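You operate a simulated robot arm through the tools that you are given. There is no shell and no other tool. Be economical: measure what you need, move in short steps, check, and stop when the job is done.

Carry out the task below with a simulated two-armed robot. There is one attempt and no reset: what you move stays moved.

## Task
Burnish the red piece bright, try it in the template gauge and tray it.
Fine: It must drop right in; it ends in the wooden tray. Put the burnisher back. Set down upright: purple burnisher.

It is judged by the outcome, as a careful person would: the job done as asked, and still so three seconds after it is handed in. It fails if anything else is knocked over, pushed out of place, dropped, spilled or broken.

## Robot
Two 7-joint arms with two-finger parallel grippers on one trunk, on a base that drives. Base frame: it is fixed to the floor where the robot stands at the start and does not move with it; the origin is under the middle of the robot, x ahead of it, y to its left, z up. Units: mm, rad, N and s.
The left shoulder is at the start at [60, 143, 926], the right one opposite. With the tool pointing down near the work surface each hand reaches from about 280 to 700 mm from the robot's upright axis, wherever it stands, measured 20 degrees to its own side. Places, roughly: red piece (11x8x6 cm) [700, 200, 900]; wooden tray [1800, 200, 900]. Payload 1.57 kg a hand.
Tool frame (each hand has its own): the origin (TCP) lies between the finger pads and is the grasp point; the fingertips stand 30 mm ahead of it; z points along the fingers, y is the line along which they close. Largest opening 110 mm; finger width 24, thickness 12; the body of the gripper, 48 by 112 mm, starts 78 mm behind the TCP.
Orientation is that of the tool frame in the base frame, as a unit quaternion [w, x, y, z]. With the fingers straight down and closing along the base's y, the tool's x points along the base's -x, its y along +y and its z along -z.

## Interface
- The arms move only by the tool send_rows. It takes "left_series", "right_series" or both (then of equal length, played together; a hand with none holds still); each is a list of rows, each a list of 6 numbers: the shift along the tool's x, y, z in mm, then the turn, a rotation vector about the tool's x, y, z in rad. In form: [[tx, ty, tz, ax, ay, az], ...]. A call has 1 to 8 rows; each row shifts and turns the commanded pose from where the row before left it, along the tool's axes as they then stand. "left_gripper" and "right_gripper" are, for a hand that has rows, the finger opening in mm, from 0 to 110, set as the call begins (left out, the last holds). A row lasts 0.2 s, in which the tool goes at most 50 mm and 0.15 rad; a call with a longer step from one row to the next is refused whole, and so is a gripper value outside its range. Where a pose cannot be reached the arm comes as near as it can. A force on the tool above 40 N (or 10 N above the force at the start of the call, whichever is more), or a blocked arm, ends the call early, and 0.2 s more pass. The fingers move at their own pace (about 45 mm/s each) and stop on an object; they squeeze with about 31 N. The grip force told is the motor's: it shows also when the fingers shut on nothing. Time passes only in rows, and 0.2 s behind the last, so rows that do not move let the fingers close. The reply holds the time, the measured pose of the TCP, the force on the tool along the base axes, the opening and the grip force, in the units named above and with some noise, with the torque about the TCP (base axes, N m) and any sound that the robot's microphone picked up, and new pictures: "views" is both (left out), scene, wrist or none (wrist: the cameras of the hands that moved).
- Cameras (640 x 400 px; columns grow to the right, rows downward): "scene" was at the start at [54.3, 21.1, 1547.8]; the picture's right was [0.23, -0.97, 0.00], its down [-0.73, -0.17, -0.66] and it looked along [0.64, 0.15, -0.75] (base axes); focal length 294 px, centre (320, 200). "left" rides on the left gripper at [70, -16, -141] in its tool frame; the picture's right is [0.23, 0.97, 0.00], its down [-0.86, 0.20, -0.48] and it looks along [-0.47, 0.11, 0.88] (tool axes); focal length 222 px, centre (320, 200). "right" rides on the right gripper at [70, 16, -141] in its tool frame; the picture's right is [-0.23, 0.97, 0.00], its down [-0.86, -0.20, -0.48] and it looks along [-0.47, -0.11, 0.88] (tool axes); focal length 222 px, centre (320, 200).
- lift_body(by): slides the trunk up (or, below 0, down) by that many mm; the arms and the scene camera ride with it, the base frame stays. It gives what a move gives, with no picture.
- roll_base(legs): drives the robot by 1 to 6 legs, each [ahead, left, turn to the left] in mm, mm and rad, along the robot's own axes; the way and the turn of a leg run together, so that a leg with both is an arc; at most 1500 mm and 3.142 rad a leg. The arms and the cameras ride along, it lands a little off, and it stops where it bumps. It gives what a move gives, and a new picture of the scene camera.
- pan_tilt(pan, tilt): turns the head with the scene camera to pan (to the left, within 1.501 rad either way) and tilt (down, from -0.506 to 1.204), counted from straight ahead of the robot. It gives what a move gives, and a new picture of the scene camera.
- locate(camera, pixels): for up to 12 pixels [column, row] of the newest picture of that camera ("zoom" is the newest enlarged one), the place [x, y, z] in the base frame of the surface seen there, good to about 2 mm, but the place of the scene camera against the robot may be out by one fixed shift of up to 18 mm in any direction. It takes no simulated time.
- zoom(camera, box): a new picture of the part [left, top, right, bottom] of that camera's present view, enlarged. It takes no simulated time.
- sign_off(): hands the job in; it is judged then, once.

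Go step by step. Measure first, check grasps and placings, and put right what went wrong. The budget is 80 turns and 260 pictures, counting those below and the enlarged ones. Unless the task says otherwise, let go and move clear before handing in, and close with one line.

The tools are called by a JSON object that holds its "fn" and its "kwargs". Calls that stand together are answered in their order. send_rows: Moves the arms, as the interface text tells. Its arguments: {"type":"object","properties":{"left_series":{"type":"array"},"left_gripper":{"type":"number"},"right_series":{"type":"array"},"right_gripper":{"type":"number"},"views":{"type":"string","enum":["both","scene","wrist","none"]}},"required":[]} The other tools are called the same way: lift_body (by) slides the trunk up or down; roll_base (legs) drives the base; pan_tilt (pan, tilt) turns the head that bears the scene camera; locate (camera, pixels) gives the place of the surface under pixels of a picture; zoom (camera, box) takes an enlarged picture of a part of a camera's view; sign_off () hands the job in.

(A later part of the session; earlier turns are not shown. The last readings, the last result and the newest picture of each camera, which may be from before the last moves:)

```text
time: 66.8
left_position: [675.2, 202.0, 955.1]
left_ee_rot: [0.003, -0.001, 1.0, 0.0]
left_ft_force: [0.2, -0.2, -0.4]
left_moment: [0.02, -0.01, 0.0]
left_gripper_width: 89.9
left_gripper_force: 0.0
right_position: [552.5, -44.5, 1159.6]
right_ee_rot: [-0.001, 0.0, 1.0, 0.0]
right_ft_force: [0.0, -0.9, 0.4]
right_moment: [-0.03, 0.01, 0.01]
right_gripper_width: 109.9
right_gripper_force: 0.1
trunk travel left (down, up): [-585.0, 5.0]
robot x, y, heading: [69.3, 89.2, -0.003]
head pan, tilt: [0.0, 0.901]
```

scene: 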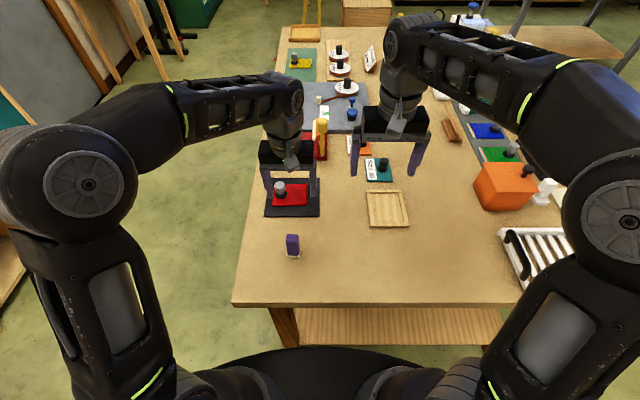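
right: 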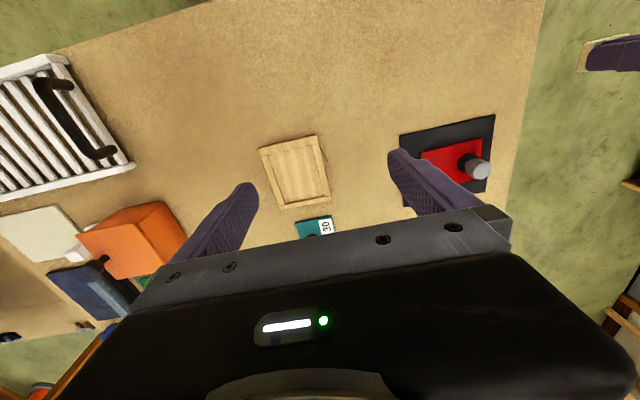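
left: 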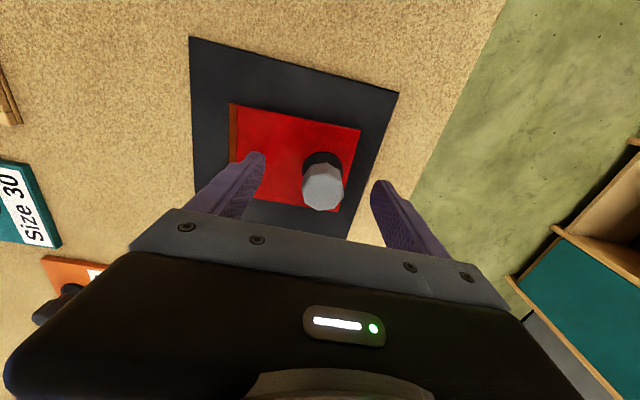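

The knob sits between the fingers, so I'll close on it.

{"fn": "send_rows", "kwargs": {"left_series": [[0, 0, 1.5, 0, 0, 0], [0, 0, 0, 0, 0, 0], [0, 0, 0, 0, 0, 0], [0, 0, 0, 0, 0, 0], [0, 0, 0, 0, 0, 0], [0, 0, 0, 0, 0, 0]], "left_gripper": 5, "views": "wrist"}}

{"fn": "locate", "kwargs": {"camera": "left", "pixels": [[230, 105], [358, 131], [232, 180], [345, 160], [300, 118], [231, 140]]}}

```text
time: 68.2
left_position: [675.1, 202.6, 954.6]
left_ee_rot: [0.004, -0.001, 1.0, 0.0]
left_ft_force: [0.2, 1.1, 0.5]
left_moment: [-0.03, 0.01, -0.03]
left_gripper_width: 31.2
left_gripper_force: 25.1
right_position: [551.8, -44.4, 1160.8]
right_ee_rot: [0.0, 0.0, 1.0, 0.0]
right_ft_force: [-0.8, -0.1, -0.5]
right_moment: [0.0, -0.01, 0.01]
right_gripper_width: 110.0
right_gripper_force: 0.0
trunk travel left (down, up): [-585.0, 5.0]
robot x, y, heading: [64.9, 91.8, 0.002]
head pan, tilt: [0.0, 0.901]
```

left: 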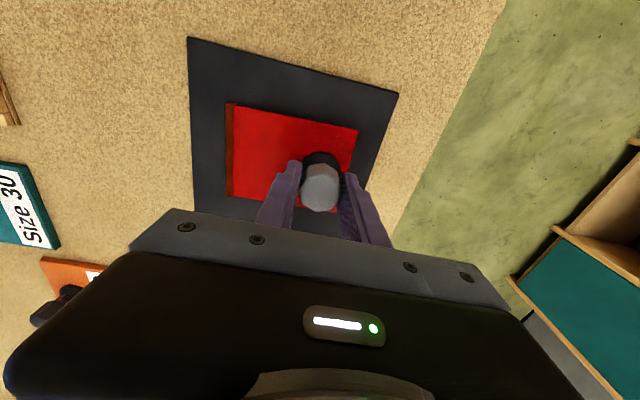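

```text
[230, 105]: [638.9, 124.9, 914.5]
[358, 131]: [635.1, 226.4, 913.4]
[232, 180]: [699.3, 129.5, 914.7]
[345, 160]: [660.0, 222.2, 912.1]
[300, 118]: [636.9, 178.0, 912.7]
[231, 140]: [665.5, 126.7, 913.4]
```

Held (31 mm). I'll lift it straight up, and move the right hand out to the right side.

{"fn": "send_rows", "kwargs": {"left_series": [[0, 0, -10, 0, 0, 0], [0, 0, -25, 0, 0, 0], [0, 0, -35, 0, 0, 0], [10, 0, -10, 0, 0, 0], [20, 0, 0, 0, 0, 0]], "right_series": [[15, -35, 0, 0, 0, 0], [15, -35, 0, 0, 0, 0], [15, -35, 0, 0, 0, 0], [15, -35, 0, 0, 0, 0], [15, -35, 0, 0, 0, 0]]}}

```text
time: 69.4
left_position: [640.9, 202.1, 1034.3]
left_ee_rot: [0.003, -0.001, 1.0, 0.001]
left_ft_force: [0.2, -0.3, -2.4]
left_moment: [0.05, -0.02, 0.04]
left_gripper_width: 31.3
left_gripper_force: 25.3
right_position: [473.6, -216.8, 1160.7]
right_ee_rot: [0.0, -0.001, 1.0, 0.0]
right_ft_force: [-0.9, 0.5, -0.5]
right_moment: [-0.03, 0.0, -0.02]
right_gripper_width: 110.3
right_gripper_force: 0.0
trunk travel left (down, up): [-585.0, 5.0]
robot x, y, heading: [66.8, 86.3, -0.001]
head pan, tilt: [0.0, 0.901]
```

scene: 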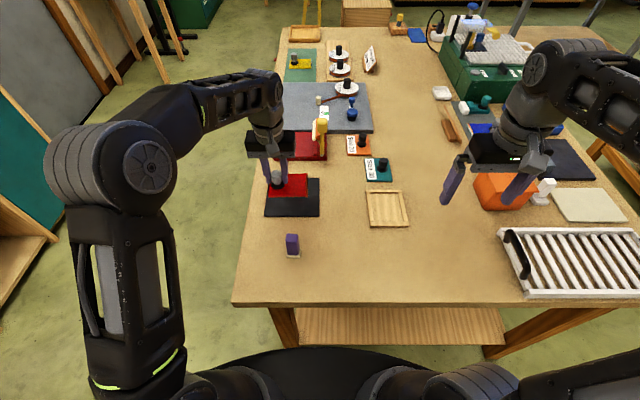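
right: 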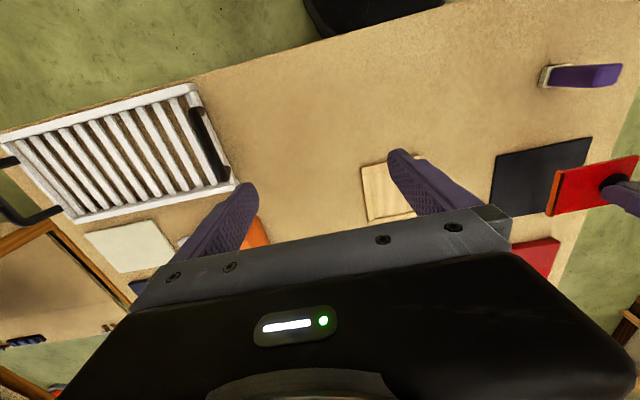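
left: 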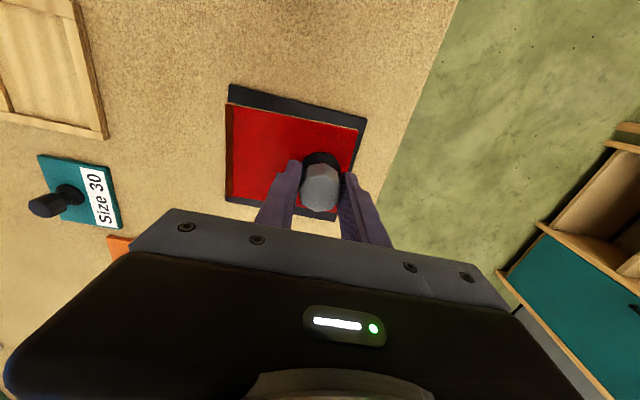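

The piece is held level. I'll turn it 90° (ccw) and shift the base 130 to the right.

{"fn": "send_rows", "kwargs": {"left_series": [[0, 0, 0, 0, 0, -0.145], [0, 0, 0, 0, 0, -0.145], [0, 0, 0, 0, 0, -0.145], [0, 0, 0, 0, 0, -0.145], [0, 0, 0, 0, 0, -0.145], [0, 0, 0, 0, 0, -0.145], [0, 0, 0, 0, 0, -0.145], [0, 0, 0, 0, 0, -0.145]], "views": "none"}}

{"fn": "send_rows", "kwargs": {"left_series": [[0, 0, 0, 0, 0, -0.145], [0, 0, 0, 0, 0, -0.145], [0, 0, 0, 0, 0, -0.121]], "views": "wrist"}}

{"fn": "roll_base", "kwargs": {"legs": [[0, -130, 0]]}}

```text
time: 71.2
left_position: [642.5, 203.6, 1035.1]
left_ee_rot: [0.002, -0.55, 0.835, -0.001]
left_ft_force: [0.4, 0.4, -0.5]
left_moment: [0.0, 0.03, 0.02]
left_gripper_width: 30.9
left_gripper_force: 24.8
right_position: [475.3, -215.6, 1160.6]
right_ee_rot: [-0.001, 0.001, 1.0, 0.0]
right_ft_force: [0.2, 0.1, -0.1]
right_moment: [0.01, -0.02, 0.02]
right_gripper_width: 110.2
right_gripper_force: 0.1
trunk travel left (down, up): [-585.0, 5.0]
robot x, y, heading: [68.3, 90.0, 0.004]
head pan, tilt: [0.0, 0.901]
```

```text
time: 72.0
left_position: [644.9, 202.8, 1034.4]
left_ee_rot: [-0.002, 0.708, -0.706, 0.003]
left_ft_force: [0.0, 0.3, -2.2]
left_moment: [-0.01, 0.04, 0.02]
left_gripper_width: 31.4
left_gripper_force: 25.1
right_position: [475.1, -215.4, 1160.4]
right_ee_rot: [0.0, 0.001, 1.0, 0.0]
right_ft_force: [0.5, 0.4, 0.2]
right_moment: [-0.02, 0.03, -0.01]
right_gripper_width: 110.0
right_gripper_force: 0.0
trunk travel left (down, up): [-585.0, 5.0]
robot x, y, heading: [67.6, 84.8, 0.002]
head pan, tilt: [0.0, 0.901]
```

left: 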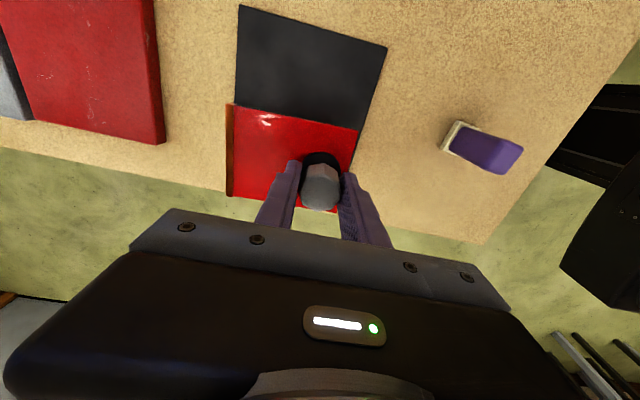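

```text
time: 73.3
left_position: [643.6, 68.8, 1035.4]
left_ee_rot: [0.003, -0.707, 0.707, -0.002]
left_ft_force: [0.2, 0.1, -1.9]
left_moment: [0.03, 0.02, 0.0]
left_gripper_width: 31.3
left_gripper_force: 25.1
right_position: [473.9, -348.4, 1160.7]
right_ee_rot: [-0.001, 0.001, 1.0, 0.001]
right_ft_force: [0.1, -0.5, 0.1]
right_moment: [0.03, -0.05, -0.02]
right_gripper_width: 110.0
right_gripper_force: 0.1
trunk travel left (down, up): [-585.0, 5.0]
robot x, y, heading: [69.3, -44.1, -0.003]
head pan, tilt: [0.0, 0.901]
```

scene: 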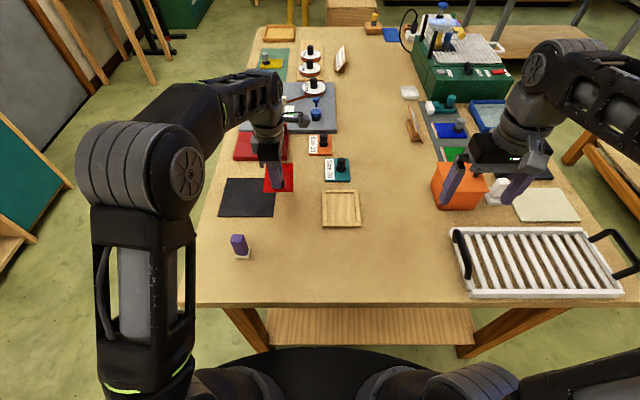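

The piece is turned. Now I'll carry it over the frame, targeting TCP ≈(606,-107), still high.

{"fn": "send_rows", "kwargs": {"left_series": [[36, 8, 0, 0, 0, 0], [36, 8, 0, 0, 0, 0], [36, 8, 0, 0, 0, 0], [36, 8, 0, 0, 0, 0], [32, 5.6, 0, 0, 0, 0], [0, 0, 30, 0, 0, 0]]}}

```text
time: 74.7
left_position: [607.6, -107.3, 1003.8]
left_ee_rot: [-0.003, 0.707, -0.707, 0.002]
left_ft_force: [-0.5, 0.0, -2.4]
left_moment: [-0.02, 0.01, 0.01]
left_gripper_width: 31.1
left_gripper_force: 25.4
right_position: [474.3, -347.3, 1159.7]
right_ee_rot: [0.0, -0.001, 1.0, -0.001]
right_ft_force: [0.5, 0.4, -0.3]
right_moment: [-0.04, 0.02, 0.0]
right_gripper_width: 110.3
right_gripper_force: 0.0
trunk travel left (down, up): [-585.0, 5.0]
robot x, y, heading: [65.7, -43.4, -0.001]
head pan, tilt: [0.0, 0.901]
```

scene: 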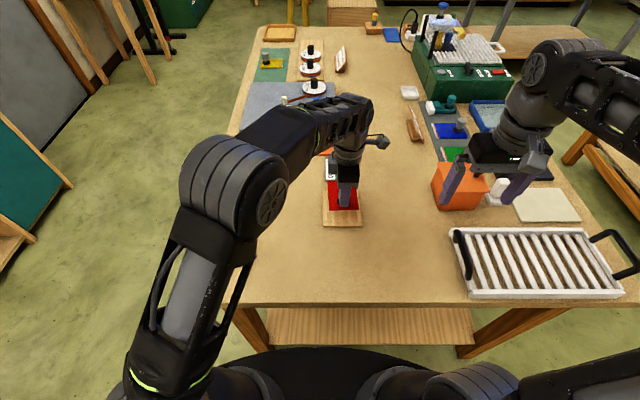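
left: 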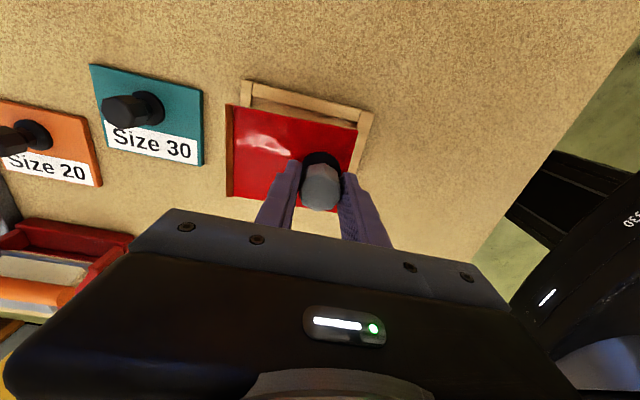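

{"fn": "zoom", "kwargs": {"camera": "left", "box": [215, 65, 385, 215]}}

{"fn": "zoom", "kwargs": {"camera": "scene", "box": [310, 160, 380, 235]}}

```text
2.67 times, centred on (300, 140) of left
```

zoom: 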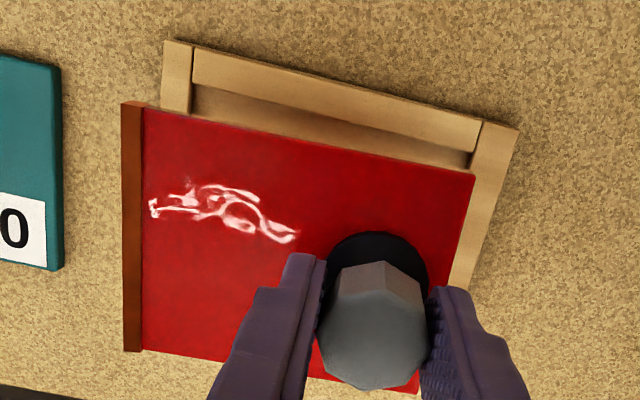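

```text
5.33 times, centred on (345, 198) of scene
```

zoom: 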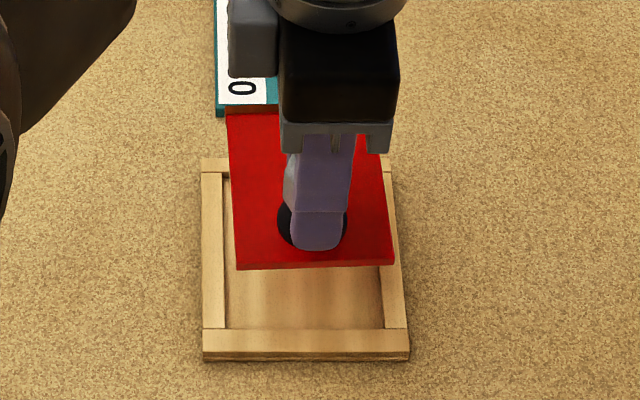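

{"fn": "locate", "kwargs": {"camera": "left", "pixels": [[227.5, 105], [356, 130.5], [227.5, 195], [330, 125], [228, 150], [354, 140], [243, 82], [372.5, 114.5], [252.5, 94], [357.5, 119.5], [362, 150], [300, 100]]}}

{"fn": "locate", "kwargs": {"camera": "zoom", "pixels": [[229, 112], [238, 262], [392, 258], [315, 263], [233, 200], [205, 165], [205, 345], [408, 350], [224, 324], [384, 324], [224, 200], [300, 335]]}}

```text
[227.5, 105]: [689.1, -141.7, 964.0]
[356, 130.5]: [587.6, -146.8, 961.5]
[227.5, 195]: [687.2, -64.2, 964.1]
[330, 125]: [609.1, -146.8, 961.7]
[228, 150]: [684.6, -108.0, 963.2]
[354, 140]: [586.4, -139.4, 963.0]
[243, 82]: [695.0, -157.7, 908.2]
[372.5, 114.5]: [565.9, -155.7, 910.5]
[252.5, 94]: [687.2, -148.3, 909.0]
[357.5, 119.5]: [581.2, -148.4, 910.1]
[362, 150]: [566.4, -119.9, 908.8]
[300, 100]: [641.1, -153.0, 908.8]
```

```text
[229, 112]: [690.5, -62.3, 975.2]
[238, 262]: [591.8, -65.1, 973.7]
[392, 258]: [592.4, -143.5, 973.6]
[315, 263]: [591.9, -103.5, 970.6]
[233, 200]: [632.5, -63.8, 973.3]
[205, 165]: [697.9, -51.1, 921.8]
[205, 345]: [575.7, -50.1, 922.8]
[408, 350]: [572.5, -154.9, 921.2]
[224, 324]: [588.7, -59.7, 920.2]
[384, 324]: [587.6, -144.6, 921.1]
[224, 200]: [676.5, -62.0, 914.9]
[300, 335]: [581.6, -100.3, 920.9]
```

The plate is about 2.5 mm too far in +x and nearly right in y. I'll shift it, lower it to just above the rails and re-measure.

{"fn": "send_rows", "kwargs": {"left_series": [[0, 2.5, 15, 0, 0, 0], [0, 0, 15, 0, 0, 0], [0, 0, 7, 0, 0, 0]], "views": "both"}}

{"fn": "zoom", "kwargs": {"camera": "left", "box": [215, 65, 385, 215]}}

{"fn": "zoom", "kwargs": {"camera": "scene", "box": [310, 175, 374, 235]}}

```text
time: 75.5
left_position: [605.5, -106.5, 967.1]
left_ee_rot: [0.002, -0.707, 0.707, -0.001]
left_ft_force: [0.2, -0.2, -1.6]
left_moment: [0.01, 0.02, 0.01]
left_gripper_width: 31.4
left_gripper_force: 24.9
right_position: [473.6, -347.4, 1160.6]
right_ee_rot: [0.0, 0.001, 1.0, -0.001]
right_ft_force: [-0.3, 0.8, 0.0]
right_moment: [-0.02, 0.0, -0.01]
right_gripper_width: 109.9
right_gripper_force: 0.0
trunk travel left (down, up): [-585.0, 5.0]
robot x, y, heading: [68.8, -42.2, 0.002]
head pan, tilt: [0.0, 0.901]
```

scene: 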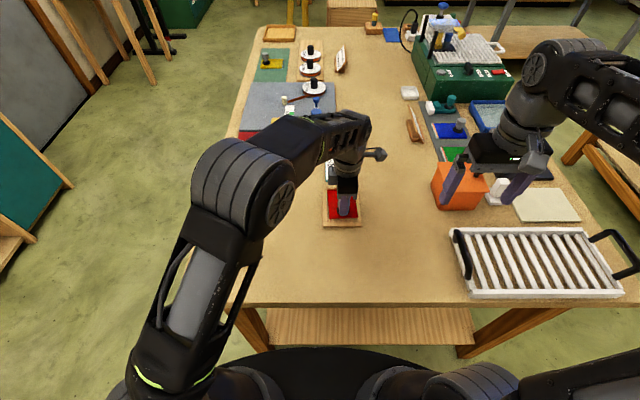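
left: 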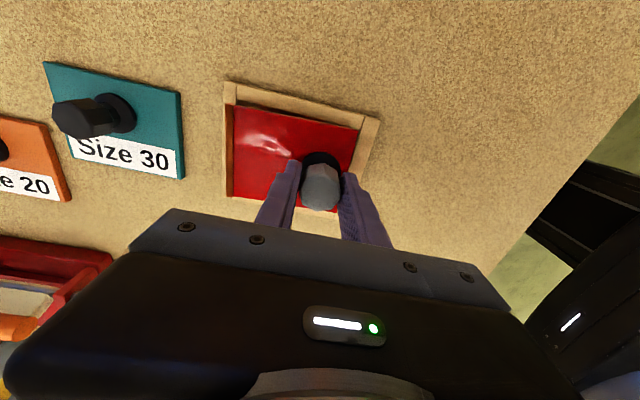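

```text
2.67 times, centred on (300, 140) of left
```

zoom: 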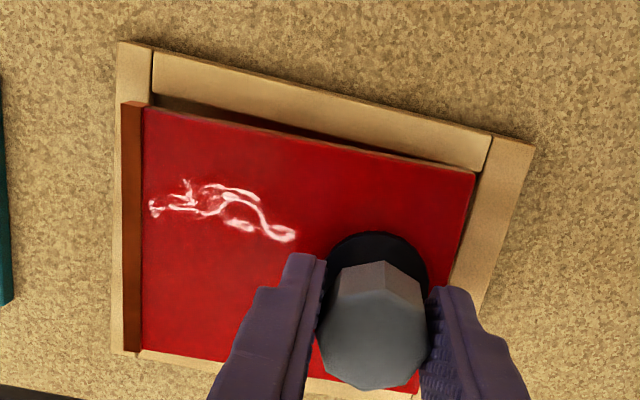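

```text
6.67 times, centred on (342, 205) of scene
```

zoom: 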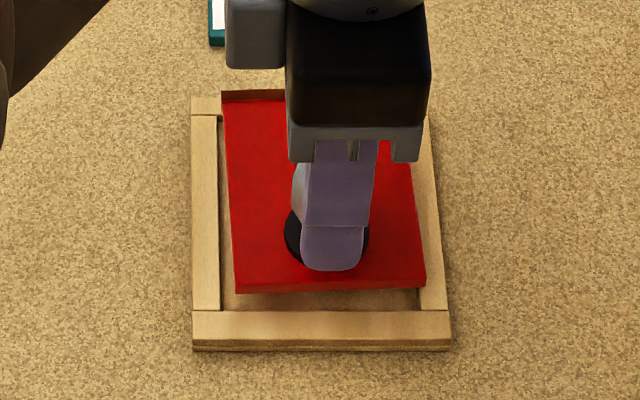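

The plate looks yawed about 2° against the frame. I'll measure the edges more precisely before correcting.

{"fn": "locate", "kwargs": {"camera": "left", "pixels": [[236, 105.5], [270, 112.5], [300, 118.5], [330, 124.8], [355, 130.3], [228, 110], [228, 190], [262, 93], [310, 106], [350, 117], [360, 124], [352, 152]]}}

{"fn": "locate", "kwargs": {"camera": "zoom", "pixels": [[225, 105], [231, 195], [238, 287], [424, 282], [410, 170], [330, 287], [217, 130], [219, 300], [423, 300], [300, 314], [430, 220], [200, 104]]}}

```text
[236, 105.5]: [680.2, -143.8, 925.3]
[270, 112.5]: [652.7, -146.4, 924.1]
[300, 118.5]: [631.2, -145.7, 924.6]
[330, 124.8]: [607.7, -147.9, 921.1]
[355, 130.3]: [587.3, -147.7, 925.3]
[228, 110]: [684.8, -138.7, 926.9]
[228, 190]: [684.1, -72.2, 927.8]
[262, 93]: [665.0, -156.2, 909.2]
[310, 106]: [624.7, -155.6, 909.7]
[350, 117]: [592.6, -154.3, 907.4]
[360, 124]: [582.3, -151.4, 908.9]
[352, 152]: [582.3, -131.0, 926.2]
```

```text
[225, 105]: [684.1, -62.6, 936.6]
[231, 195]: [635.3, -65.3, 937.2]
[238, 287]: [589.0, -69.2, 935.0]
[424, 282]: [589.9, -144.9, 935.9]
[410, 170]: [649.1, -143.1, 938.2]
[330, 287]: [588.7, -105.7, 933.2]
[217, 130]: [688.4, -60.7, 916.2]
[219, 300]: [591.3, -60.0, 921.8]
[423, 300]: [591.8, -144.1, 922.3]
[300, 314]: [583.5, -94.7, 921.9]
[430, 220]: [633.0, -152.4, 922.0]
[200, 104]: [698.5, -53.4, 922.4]
```

Relative yaw is about 3°, and the plate sits about 3 mm too far toward −y. I'll correct and re-check.

{"fn": "send_rows", "kwargs": {"left_series": [[-3, 1, 0, 0, 0, 0.05], [0, 0, 3, 0, 0, 0]], "views": "both"}}

{"fn": "zoom", "kwargs": {"camera": "left", "box": [215, 65, 385, 215]}}

{"fn": "zoom", "kwargs": {"camera": "scene", "box": [310, 175, 374, 235]}}

```text
time: 76.1
left_position: [604.3, -103.4, 963.8]
left_ee_rot: [0.002, -0.688, 0.725, -0.002]
left_ft_force: [-0.9, -0.4, -1.6]
left_moment: [-0.01, 0.04, 0.0]
left_gripper_width: 31.1
left_gripper_force: 24.9
right_position: [473.6, -347.9, 1159.6]
right_ee_rot: [0.0, 0.0, 1.0, 0.0]
right_ft_force: [-0.5, -0.2, 1.3]
right_moment: [-0.01, 0.03, -0.02]
right_gripper_width: 110.0
right_gripper_force: 0.1
trunk travel left (down, up): [-585.0, 5.0]
robot x, y, heading: [70.5, -45.0, 0.004]
head pan, tilt: [0.0, 0.901]
```

scene: 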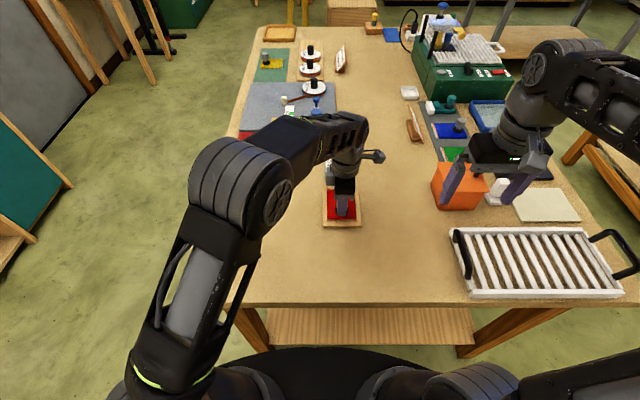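
left: 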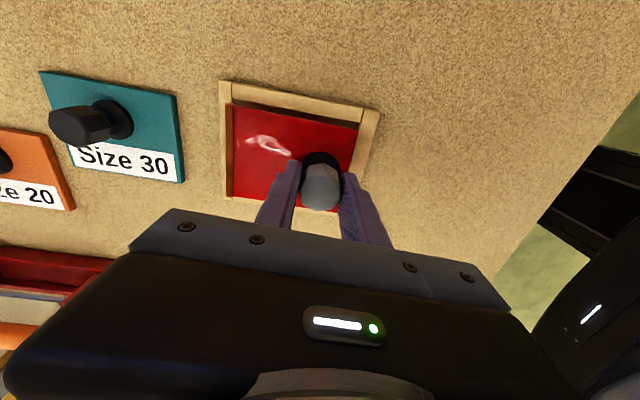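

```text
2.67 times, centred on (300, 140) of left
```

zoom: 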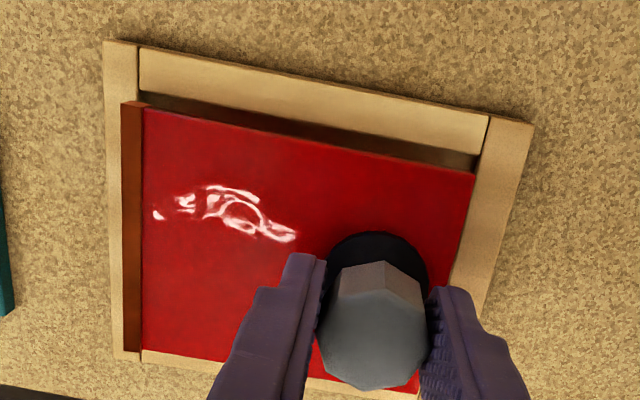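

```text
6.67 times, centred on (342, 205) of scene
```

zoom: 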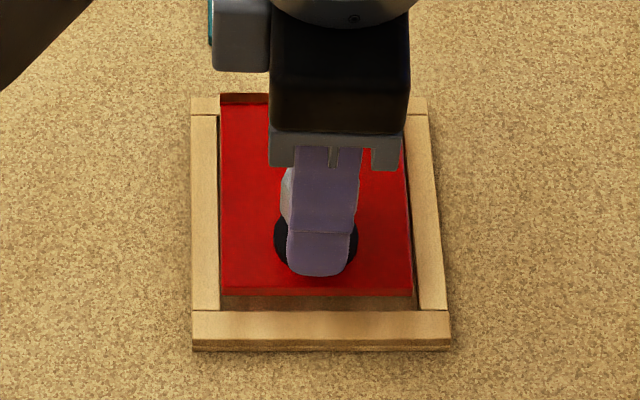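

Now parallel. I'll check the gaps numerically.

{"fn": "locate", "kwargs": {"camera": "zoom", "pixels": [[222, 120], [222, 200], [224, 285], [410, 285], [404, 200], [300, 285], [240, 94], [215, 150], [216, 290], [420, 290], [300, 312], [205, 112]]}}

{"fn": "locate", "kwargs": {"camera": "left", "pixels": [[236, 105.5], [300, 118.5], [355, 130.3], [227.3, 150], [354.5, 138], [270, 97], [340, 113.5], [250, 92], [252, 99], [358.5, 126], [223, 150], [300, 108]]}}

```text
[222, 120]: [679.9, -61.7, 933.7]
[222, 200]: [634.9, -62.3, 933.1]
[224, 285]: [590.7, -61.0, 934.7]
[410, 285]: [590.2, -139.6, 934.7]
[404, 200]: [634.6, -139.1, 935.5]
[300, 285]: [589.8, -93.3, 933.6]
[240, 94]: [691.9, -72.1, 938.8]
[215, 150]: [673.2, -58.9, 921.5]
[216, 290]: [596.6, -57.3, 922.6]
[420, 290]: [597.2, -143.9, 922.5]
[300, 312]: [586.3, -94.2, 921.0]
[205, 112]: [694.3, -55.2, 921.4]
```

```text
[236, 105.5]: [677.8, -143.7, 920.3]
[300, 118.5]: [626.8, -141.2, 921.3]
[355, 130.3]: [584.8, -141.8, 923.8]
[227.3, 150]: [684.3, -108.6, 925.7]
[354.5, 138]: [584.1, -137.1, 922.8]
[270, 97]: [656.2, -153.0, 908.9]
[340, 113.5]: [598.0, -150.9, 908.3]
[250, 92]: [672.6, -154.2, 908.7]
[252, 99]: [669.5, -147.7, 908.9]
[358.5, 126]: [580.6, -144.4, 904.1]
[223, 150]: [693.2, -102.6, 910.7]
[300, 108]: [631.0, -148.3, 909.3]
```

Needs about −1.2 mm in y; x is centred. I'll lower slowly into the recess.

{"fn": "send_rows", "kwargs": {"left_series": [[1.2, 0.3, 0, 0, 0, 0], [0, 0, 2, 0, 0, 0], [0, 0, 2, 0, 0, 0], [0, 0, 1.5, 0, 0, 0], [0, 0, 1.5, 0, 0, 0]], "views": "none"}}

{"fn": "zoom", "kwargs": {"camera": "scene", "box": [310, 175, 374, 235]}}

{"fn": "zoom", "kwargs": {"camera": "left", "box": [215, 65, 385, 215]}}

```text
time: 77.3
left_position: [602.9, -104.8, 957.0]
left_ee_rot: [0.003, -0.69, 0.724, -0.002]
left_ft_force: [1.1, 0.8, -1.7]
left_moment: [0.0, 0.03, 0.03]
left_gripper_width: 31.4
left_gripper_force: 24.9
right_position: [475.3, -347.0, 1161.6]
right_ee_rot: [0.0, 0.001, 1.0, 0.0]
right_ft_force: [-0.4, -0.4, 0.2]
right_moment: [-0.01, 0.01, 0.01]
right_gripper_width: 110.2
right_gripper_force: 0.0
trunk travel left (down, up): [-585.0, 5.0]
robot x, y, heading: [69.9, -38.6, 0.001]
head pan, tilt: [0.0, 0.901]
```

```text
6.67 times, centred on (342, 205) of scene
```

zoom: 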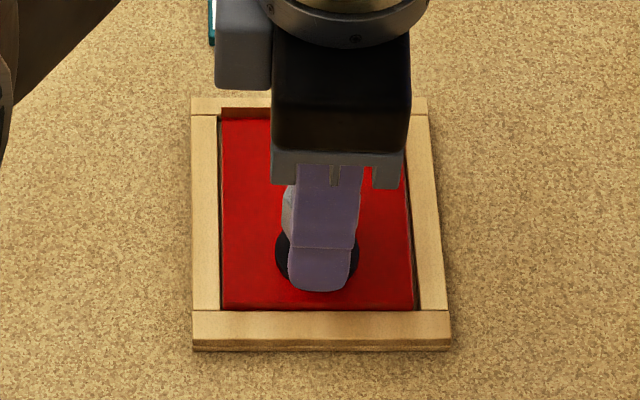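

```text
2.67 times, centred on (300, 140) of left
```

zoom: 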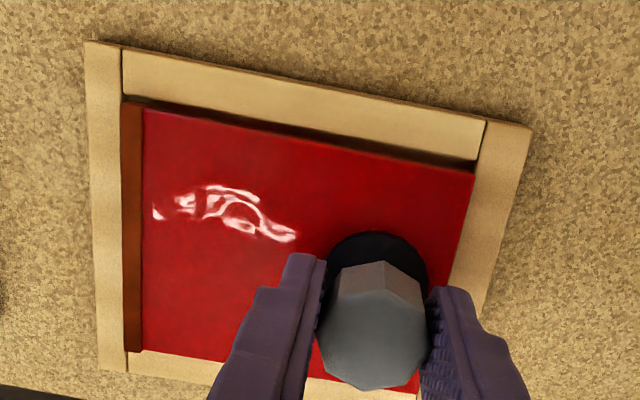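

{"fn": "locate", "kwargs": {"camera": "left", "pixels": [[354.5, 138], [352, 150], [357, 130], [363, 135], [360, 135], [359, 150], [227.3, 150], [221, 150], [223, 120], [227.5, 190], [222.5, 190], [300, 118.5]]}}

{"fn": "zoom", "kwargs": {"camera": "scene", "box": [325, 212, 365, 232]}}

{"fn": "locate", "kwargs": {"camera": "zoom", "pixels": [[150, 140], [150, 155], [150, 165], [150, 175], [150, 195], [300, 140], [300, 155], [300, 165], [300, 175], [300, 195], [400, 150], [460, 150]]}}

```text
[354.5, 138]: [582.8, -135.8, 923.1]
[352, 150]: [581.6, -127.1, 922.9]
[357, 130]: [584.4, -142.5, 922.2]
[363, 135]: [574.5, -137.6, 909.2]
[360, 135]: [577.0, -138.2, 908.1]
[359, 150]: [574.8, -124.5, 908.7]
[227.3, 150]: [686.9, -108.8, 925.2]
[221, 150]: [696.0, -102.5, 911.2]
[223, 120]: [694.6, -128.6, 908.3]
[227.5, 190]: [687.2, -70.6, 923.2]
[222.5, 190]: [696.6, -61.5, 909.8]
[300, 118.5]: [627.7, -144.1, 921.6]
```

```text
16.00 times, centred on (345, 222) of scene
```

zoom: 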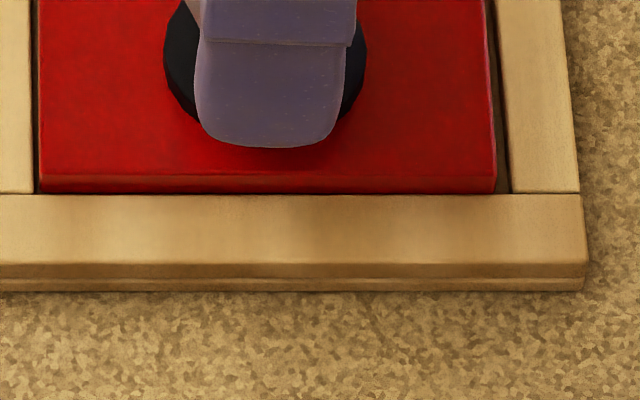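

```text
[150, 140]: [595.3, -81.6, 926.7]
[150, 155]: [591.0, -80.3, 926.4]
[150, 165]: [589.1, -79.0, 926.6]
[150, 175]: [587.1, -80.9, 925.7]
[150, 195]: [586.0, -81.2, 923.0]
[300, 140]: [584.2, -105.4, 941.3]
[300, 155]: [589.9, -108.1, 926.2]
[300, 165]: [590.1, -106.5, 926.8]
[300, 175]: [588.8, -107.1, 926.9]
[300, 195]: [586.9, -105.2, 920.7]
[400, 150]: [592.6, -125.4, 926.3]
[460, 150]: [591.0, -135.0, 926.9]
```

The plate is already entering the recess without contact (gaps ~1.5–2 mm around). I'll lower until it touches the floor.

{"fn": "send_rows", "kwargs": {"left_series": [[0, 0, 1, 0, 0, 0], [0, 0, 1, 0, 0, 0]], "views": "none"}}

{"fn": "send_rows", "kwargs": {"left_series": [[0, 0, 1, 0, 0, 0], [0, 0, 0, 0, 0, 0]], "views": "none"}}

```text
time: 77.9
left_position: [603.7, -103.9, 955.8]
left_ee_rot: [0.003, -0.689, 0.725, -0.003]
left_ft_force: [0.2, 0.2, -2.0]
left_moment: [-0.02, 0.03, 0.03]
left_gripper_width: 31.2
left_gripper_force: 25.2
right_position: [474.3, -347.3, 1160.3]
right_ee_rot: [0.0, 0.001, 1.0, 0.0]
right_ft_force: [0.5, 0.9, 1.5]
right_moment: [-0.01, -0.04, -0.02]
right_gripper_width: 110.3
right_gripper_force: 0.0
trunk travel left (down, up): [-585.0, 5.0]
robot x, y, heading: [68.9, -44.7, -0.005]
head pan, tilt: [0.0, 0.901]
```

```text
time: 78.5
left_position: [603.3, -104.4, 953.9]
left_ee_rot: [0.002, -0.689, 0.724, -0.003]
left_ft_force: [-0.2, 0.6, -1.8]
left_moment: [-0.01, 0.07, 0.0]
left_gripper_width: 31.3
left_gripper_force: 25.1
right_position: [473.4, -346.5, 1161.2]
right_ee_rot: [0.0, 0.001, 1.0, 0.0]
right_ft_force: [0.7, 0.4, 0.0]
right_moment: [0.01, 0.0, 0.01]
right_gripper_width: 109.9
right_gripper_force: 0.0
trunk travel left (down, up): [-585.0, 5.0]
robot x, y, heading: [72.6, -40.2, 0.001]
head pan, tilt: [0.0, 0.901]
```

{"fn": "send_rows", "kwargs": {"left_series": [[0, 0, 1, 0, 0, 0], [0, 0, 0.7, 0, 0, 0]], "views": "none"}}

{"fn": "send_rows", "kwargs": {"left_series": [[0, 0, 0.7, 0, 0, 0], [0, 0, 0, 0, 0, 0]], "views": "none"}}

{"fn": "zoom", "kwargs": {"camera": "scene", "box": [310, 175, 374, 235]}}

```text
time: 79.1
left_position: [603.7, -104.1, 952.8]
left_ee_rot: [0.002, -0.689, 0.725, -0.003]
left_ft_force: [0.4, 0.3, 0.8]
left_moment: [0.08, 0.11, -0.01]
left_gripper_width: 31.2
left_gripper_force: 25.0
right_position: [473.8, -347.7, 1161.2]
right_ee_rot: [0.0, 0.0, 1.0, 0.0]
right_ft_force: [0.5, 0.1, -0.1]
right_moment: [0.01, 0.01, 0.04]
right_gripper_width: 110.1
right_gripper_force: 0.0
trunk travel left (down, up): [-585.0, 5.0]
robot x, y, heading: [70.0, -45.6, -0.0]
head pan, tilt: [0.0, 0.901]
```

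```text
time: 79.7
left_position: [604.2, -104.5, 952.4]
left_ee_rot: [0.003, -0.689, 0.725, -0.003]
left_ft_force: [0.3, 1.4, 5.8]
left_moment: [0.36, 0.17, 0.0]
left_gripper_width: 31.0
left_gripper_force: 24.8
right_position: [474.6, -347.9, 1160.8]
right_ee_rot: [0.001, 0.001, 1.0, 0.001]
right_ft_force: [0.2, -0.7, -0.7]
right_moment: [0.02, -0.02, 0.0]
right_gripper_width: 110.0
right_gripper_force: 0.1
trunk travel left (down, up): [-585.0, 5.0]
robot x, y, heading: [67.6, -45.5, -0.001]
head pan, tilt: [0.0, 0.901]
```

```text
6.67 times, centred on (342, 205) of scene
```

zoom: 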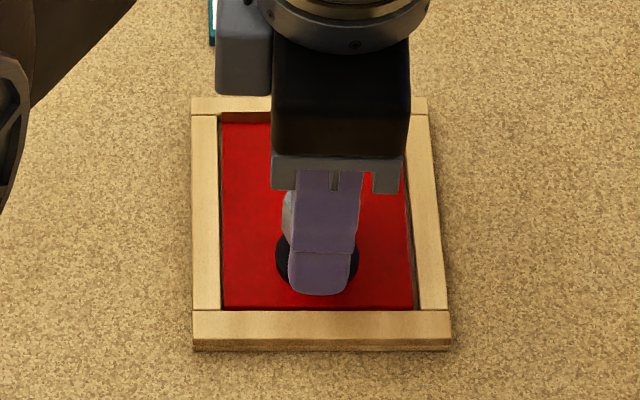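

Contact at 6 N with the plate in the recess. I'll let go so it settles freely, then look.

{"fn": "send_rows", "kwargs": {"left_series": [[0, 0, 0, 0, 0, 0], [0, 0, 0, 0, 0, 0], [0, 0, 0, 0, 0, 0], [0, 0, 0, 0, 0, 0]], "left_gripper": 70, "views": "wrist"}}

{"fn": "zoom", "kwargs": {"camera": "left", "box": [215, 65, 385, 215]}}

{"fn": "zoom", "kwargs": {"camera": "scene", "box": [310, 175, 374, 235]}}

{"fn": "locate", "kwargs": {"camera": "zoom", "pixels": [[230, 140], [230, 220], [230, 300], [405, 300], [400, 220], [240, 300], [205, 150], [205, 250], [430, 250], [300, 325], [205, 300], [430, 300]]}}

```text
time: 80.7
left_position: [603.8, -104.5, 952.5]
left_ee_rot: [0.002, -0.69, 0.724, -0.002]
left_ft_force: [-0.3, 0.4, 1.1]
left_moment: [-0.01, 0.02, 0.01]
left_gripper_width: 69.6
left_gripper_force: 0.1
right_position: [474.3, -347.8, 1160.2]
right_ee_rot: [0.0, 0.001, 1.0, 0.0]
right_ft_force: [1.5, -0.4, 0.5]
right_moment: [-0.03, 0.01, 0.03]
right_gripper_width: 109.9
right_gripper_force: 0.0
trunk travel left (down, up): [-585.0, 5.0]
robot x, y, heading: [64.8, -42.7, -0.005]
head pan, tilt: [0.0, 0.901]
```

left: 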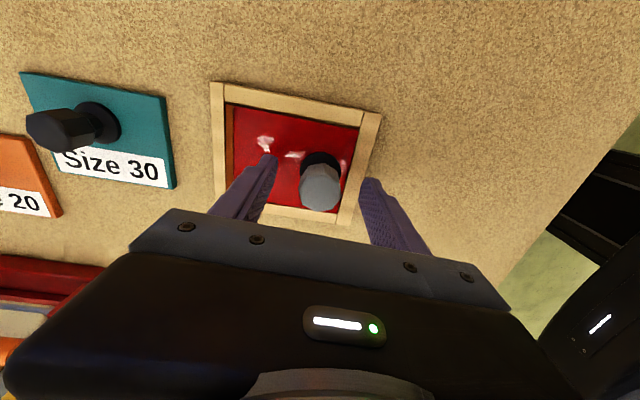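

```text
2.67 times, centred on (300, 140) of left
```

zoom: 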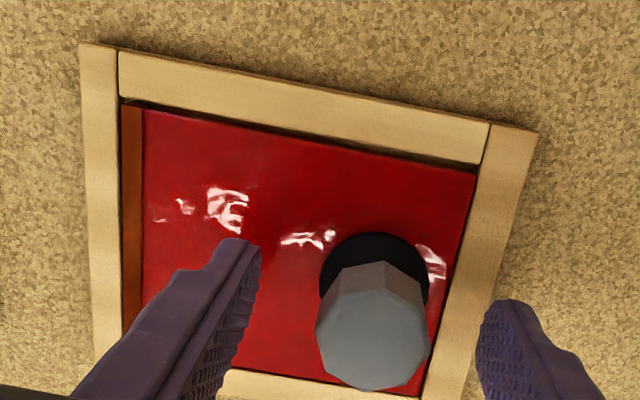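

```text
6.67 times, centred on (342, 205) of scene
```

zoom: 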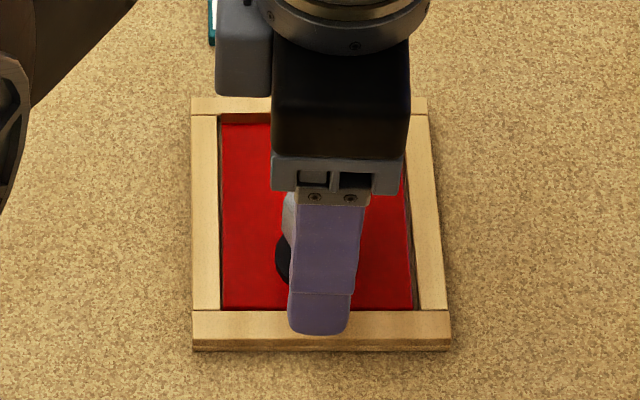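

```text
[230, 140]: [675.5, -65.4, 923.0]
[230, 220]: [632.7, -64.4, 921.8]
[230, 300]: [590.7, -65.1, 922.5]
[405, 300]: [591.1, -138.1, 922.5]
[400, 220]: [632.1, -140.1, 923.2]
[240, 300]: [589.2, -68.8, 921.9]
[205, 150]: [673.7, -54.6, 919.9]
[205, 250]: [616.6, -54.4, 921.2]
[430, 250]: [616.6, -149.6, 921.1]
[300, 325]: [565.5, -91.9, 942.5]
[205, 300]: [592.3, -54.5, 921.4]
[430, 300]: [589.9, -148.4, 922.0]
```

The piece is flat in the recess (plate 922.5, rails 921 in scene readings), so the fit is right. I'll re-grip the knob and lift straight out.

{"fn": "send_rows", "kwargs": {"left_series": [[0, 0, 0, 0, 0, 0], [0, 0, 0, 0, 0, 0], [0, 0, 0, 0, 0, 0], [0, 0, 0, 0, 0, 0], [0, 0, 0, 0, 0, 0]], "left_gripper": 5, "views": "none"}}

{"fn": "send_rows", "kwargs": {"left_series": [[0, 0, -6, 0, 0, 0], [0, 0, -14, 0, 0, 0], [0, 0, -30, 0, 0, 0], [0, 0, -40, 0, 0, 0], [0, 10, -30, 0, 0, 0]]}}

```text
time: 81.9
left_position: [603.3, -104.3, 951.9]
left_ee_rot: [0.002, -0.689, 0.724, -0.003]
left_ft_force: [-0.6, 0.1, 0.9]
left_moment: [-0.01, 0.1, -0.02]
left_gripper_width: 31.4
left_gripper_force: 24.8
right_position: [473.9, -347.1, 1161.5]
right_ee_rot: [0.001, 0.001, 1.0, 0.0]
right_ft_force: [0.0, -0.7, 0.5]
right_moment: [-0.01, 0.01, 0.04]
right_gripper_width: 109.8
right_gripper_force: 0.1
trunk travel left (down, up): [-585.0, 5.0]
robot x, y, heading: [67.5, -41.3, 0.001]
head pan, tilt: [0.0, 0.901]
```

```text
time: 83.1
left_position: [591.7, -105.2, 1074.9]
left_ee_rot: [0.002, -0.689, 0.724, -0.004]
left_ft_force: [0.3, -0.2, -0.8]
left_moment: [-0.01, 0.03, 0.0]
left_gripper_width: 30.9
left_gripper_force: 24.9
right_position: [474.2, -347.3, 1159.6]
right_ee_rot: [0.0, 0.001, 1.0, -0.001]
right_ft_force: [0.1, -0.4, 0.4]
right_moment: [0.03, 0.02, 0.03]
right_gripper_width: 109.8
right_gripper_force: 0.0
trunk travel left (down, up): [-585.0, 5.0]
robot x, y, heading: [68.8, -43.9, 0.001]
head pan, tilt: [0.0, 0.901]
```

scene: 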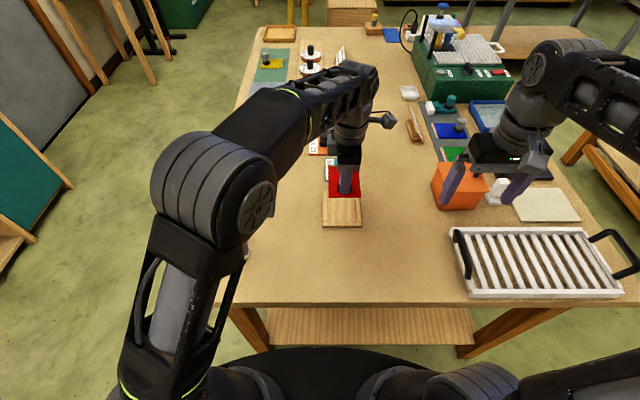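
left: 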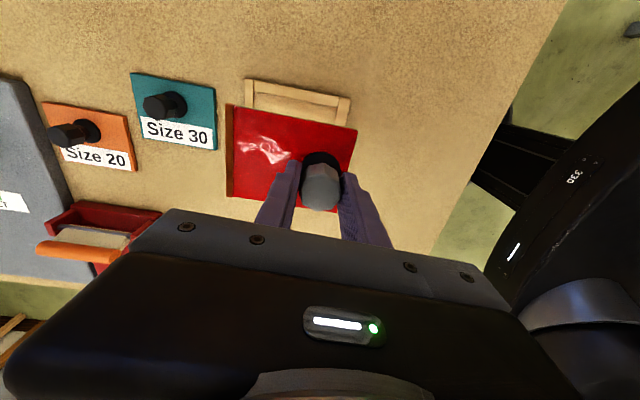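

The piece is out and held. Now I'll back off, shift left into the aisle and turn to face −y.

{"fn": "roll_base", "kwargs": {"legs": [[-300, 0, 0], [0, 900, 0], [0, 0, -1.571]]}}

```text
time: 93.3
left_position: [-293.0, 341.9, 1073.3]
left_ee_rot: [0.0, 0.024, 1.0, -0.003]
left_ft_force: [-0.7, -0.3, -2.6]
left_moment: [0.01, -0.02, 0.01]
left_gripper_width: 31.1
left_gripper_force: 25.1
right_position: [-537.3, 460.0, 1160.3]
right_ee_rot: [0.0, 0.707, 0.707, 0.0]
right_ft_force: [0.6, -1.1, 0.4]
right_moment: [-0.01, -0.01, 0.01]
right_gripper_width: 109.9
right_gripper_force: 0.1
trunk travel left (down, up): [-585.0, 5.0]
robot x, y, heading: [-232.7, 863.8, -1.577]
head pan, tilt: [0.0, 0.901]
```

scene: 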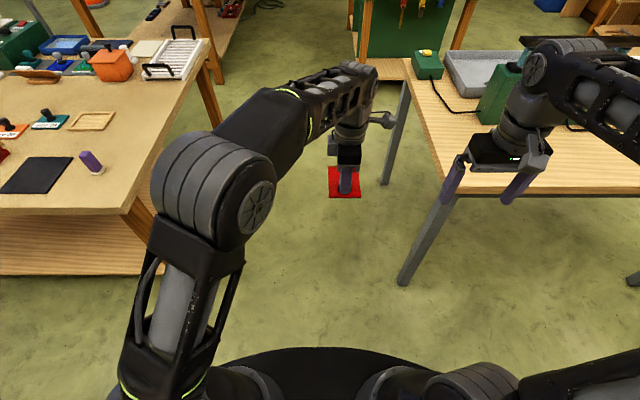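

All is well. I'll drive sideways along the aisle to beside the tray.

{"fn": "roll_base", "kwargs": {"legs": [[0, 1100, 0], [0, 960, 0]]}}

```text
time: 103.7
left_position: [1785.6, 294.9, 1073.4]
left_ee_rot: [0.0, 0.045, 0.999, -0.003]
left_ft_force: [0.0, 0.0, -1.2]
left_moment: [0.02, 0.01, 0.0]
left_gripper_width: 31.3
left_gripper_force: 24.5
right_position: [1547.9, 422.4, 1161.5]
right_ee_rot: [0.0, 0.722, 0.692, 0.0]
right_ft_force: [0.3, 0.7, 0.4]
right_moment: [0.02, 0.01, -0.01]
right_gripper_width: 110.0
right_gripper_force: 0.1
trunk travel left (down, up): [-585.0, 5.0]
robot x, y, heading: [1866.8, 816.9, -1.613]
head pan, tilt: [0.0, 0.901]
```

scene: 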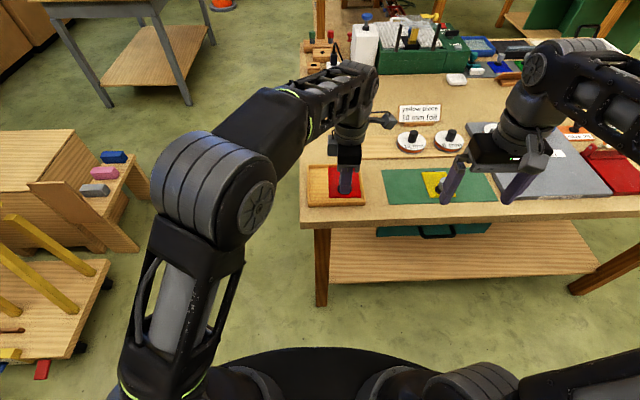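

I'm beside the tray, which is at (335,187). I'll measure it.

{"fn": "zoom", "kwargs": {"camera": "scene", "box": [295, 150, 385, 220]}}

{"fn": "locate", "kwargs": {"camera": "scene", "pixels": [[308, 165], [361, 166], [366, 204], [308, 205], [316, 180], [330, 200], [362, 185], [310, 185], [385, 172]]}}

```text
5.71 times, centred on (340, 185) of scene
```

zoom: 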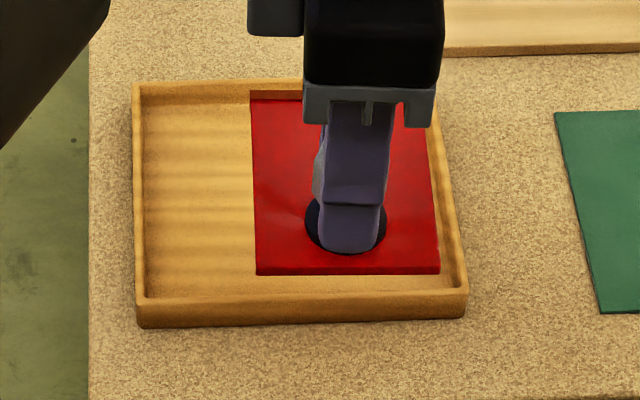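

```text
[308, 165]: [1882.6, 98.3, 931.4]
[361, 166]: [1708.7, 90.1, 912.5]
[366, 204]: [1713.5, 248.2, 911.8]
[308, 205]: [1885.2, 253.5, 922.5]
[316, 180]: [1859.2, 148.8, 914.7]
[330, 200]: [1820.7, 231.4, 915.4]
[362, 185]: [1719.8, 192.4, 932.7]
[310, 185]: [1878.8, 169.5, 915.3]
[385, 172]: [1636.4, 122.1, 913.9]
```

The tray is about 170×155 outer, centred near (1797,181). I'll drive ahead 85 with a small heading fix.

{"fn": "roll_base", "kwargs": {"legs": [[0, 0, 0.042], [85, 0, 0]]}}

{"fn": "send_rows", "kwargs": {"left_series": [[0, 0, 20, 0, 0, 0], [0, 0, 20, 0, 0, 0]]}}

{"fn": "zoom", "kwargs": {"camera": "left", "box": [180, 40, 440, 215]}}

{"fn": "zoom", "kwargs": {"camera": "scene", "box": [295, 170, 395, 250]}}

```text
time: 105.2
left_position: [1809.2, 205.6, 1073.8]
left_ee_rot: [0.0, 0.024, 1.0, -0.003]
left_ft_force: [0.1, -0.5, -2.0]
left_moment: [0.06, 0.01, 0.03]
left_gripper_width: 31.2
left_gripper_force: 24.9
right_position: [1564.0, 324.0, 1159.8]
right_ee_rot: [-0.001, 0.707, 0.708, 0.001]
right_ft_force: [0.4, -0.3, 0.1]
right_moment: [0.02, 0.0, 0.0]
right_gripper_width: 110.0
right_gripper_force: 0.0
trunk travel left (down, up): [-585.0, 5.0]
robot x, y, heading: [1869.4, 731.6, -1.569]
head pan, tilt: [0.0, 0.901]
```

scene: 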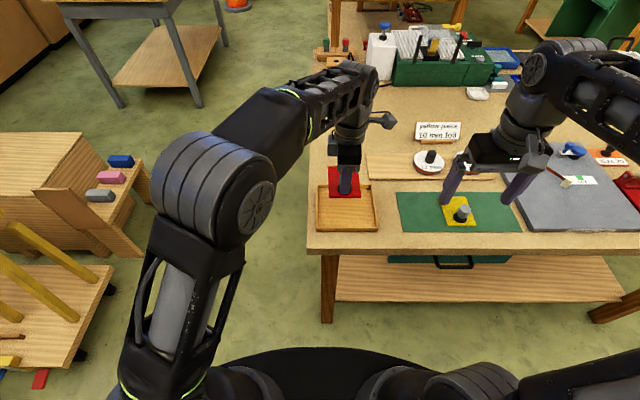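

```text
time: 105.8
left_position: [1807.6, 207.4, 1034.7]
left_ee_rot: [0.0, 0.024, 1.0, -0.002]
left_ft_force: [-0.4, -0.2, -2.7]
left_moment: [0.03, -0.03, 0.01]
left_gripper_width: 31.2
left_gripper_force: 24.9
right_position: [1564.8, 323.8, 1162.1]
right_ee_rot: [0.0, 0.707, 0.707, -0.001]
right_ft_force: [-0.2, 0.2, -0.7]
right_moment: [0.0, -0.04, 0.03]
right_gripper_width: 109.7
right_gripper_force: 0.1
trunk travel left (down, up): [-585.0, 5.0]
robot x, y, heading: [1869.0, 728.4, -1.57]
head pan, tilt: [0.0, 0.901]
```

scene: 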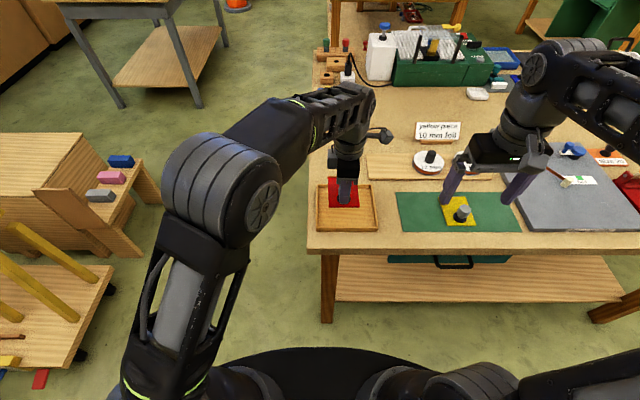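
left: 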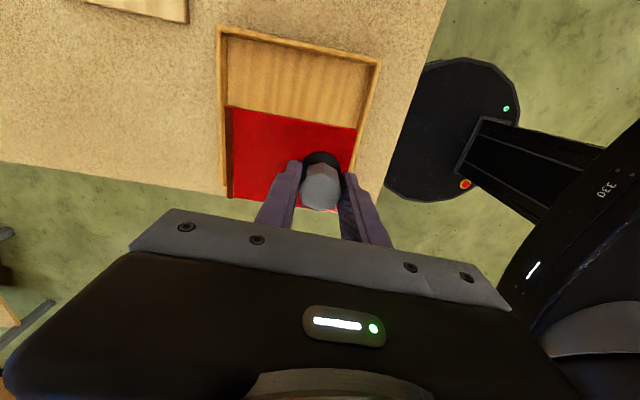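

```text
2.29 times, centred on (310, 128) of left
```

zoom: 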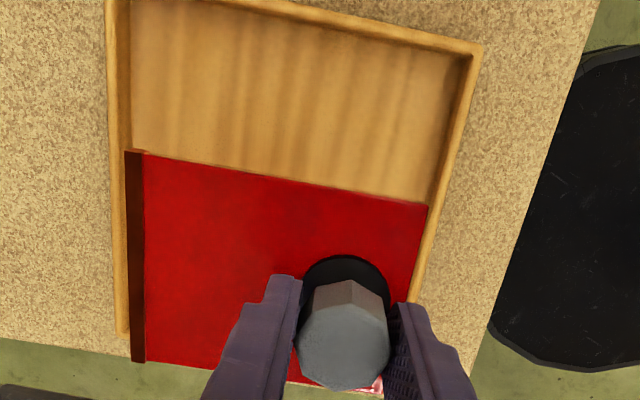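

```text
5.00 times, centred on (345, 210) of scene
```

zoom: 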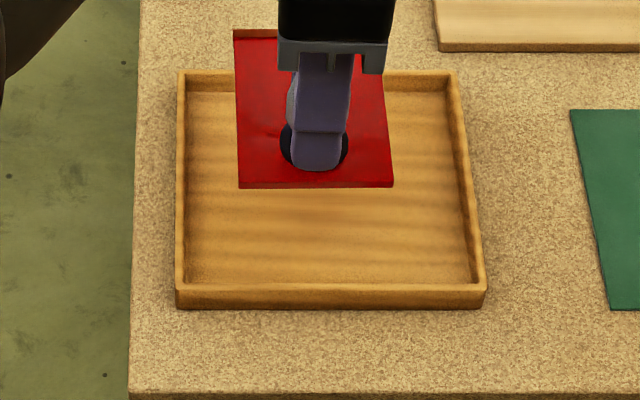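

{"fn": "locate", "kwargs": {"camera": "left", "pixels": [[219, 28], [378, 63], [222, 150], [355, 165], [228, 108], [356, 131], [228, 190], [229, 40], [372, 70], [280, 80], [365, 105]]}}

{"fn": "locate", "kwargs": {"camera": "zoom", "pixels": [[182, 75], [455, 75], [480, 290], [182, 295], [237, 40], [242, 183], [390, 182], [300, 240], [188, 200], [465, 200], [300, 283], [410, 90]]}}

```text
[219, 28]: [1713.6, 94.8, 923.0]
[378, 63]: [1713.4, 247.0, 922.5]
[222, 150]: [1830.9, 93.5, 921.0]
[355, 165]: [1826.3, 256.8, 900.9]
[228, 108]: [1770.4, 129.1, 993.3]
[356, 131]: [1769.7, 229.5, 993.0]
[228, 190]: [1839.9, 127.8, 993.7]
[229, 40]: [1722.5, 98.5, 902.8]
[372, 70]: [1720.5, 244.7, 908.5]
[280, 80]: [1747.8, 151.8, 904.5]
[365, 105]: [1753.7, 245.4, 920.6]
```

```text
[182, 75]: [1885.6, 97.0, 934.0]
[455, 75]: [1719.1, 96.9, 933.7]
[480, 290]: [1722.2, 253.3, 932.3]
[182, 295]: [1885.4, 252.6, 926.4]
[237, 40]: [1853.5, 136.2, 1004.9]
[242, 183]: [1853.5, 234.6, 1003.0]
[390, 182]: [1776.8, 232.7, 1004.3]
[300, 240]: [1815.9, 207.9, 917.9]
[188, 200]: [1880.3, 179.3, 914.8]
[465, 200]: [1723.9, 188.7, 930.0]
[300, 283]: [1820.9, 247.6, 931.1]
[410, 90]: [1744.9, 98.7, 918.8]
```

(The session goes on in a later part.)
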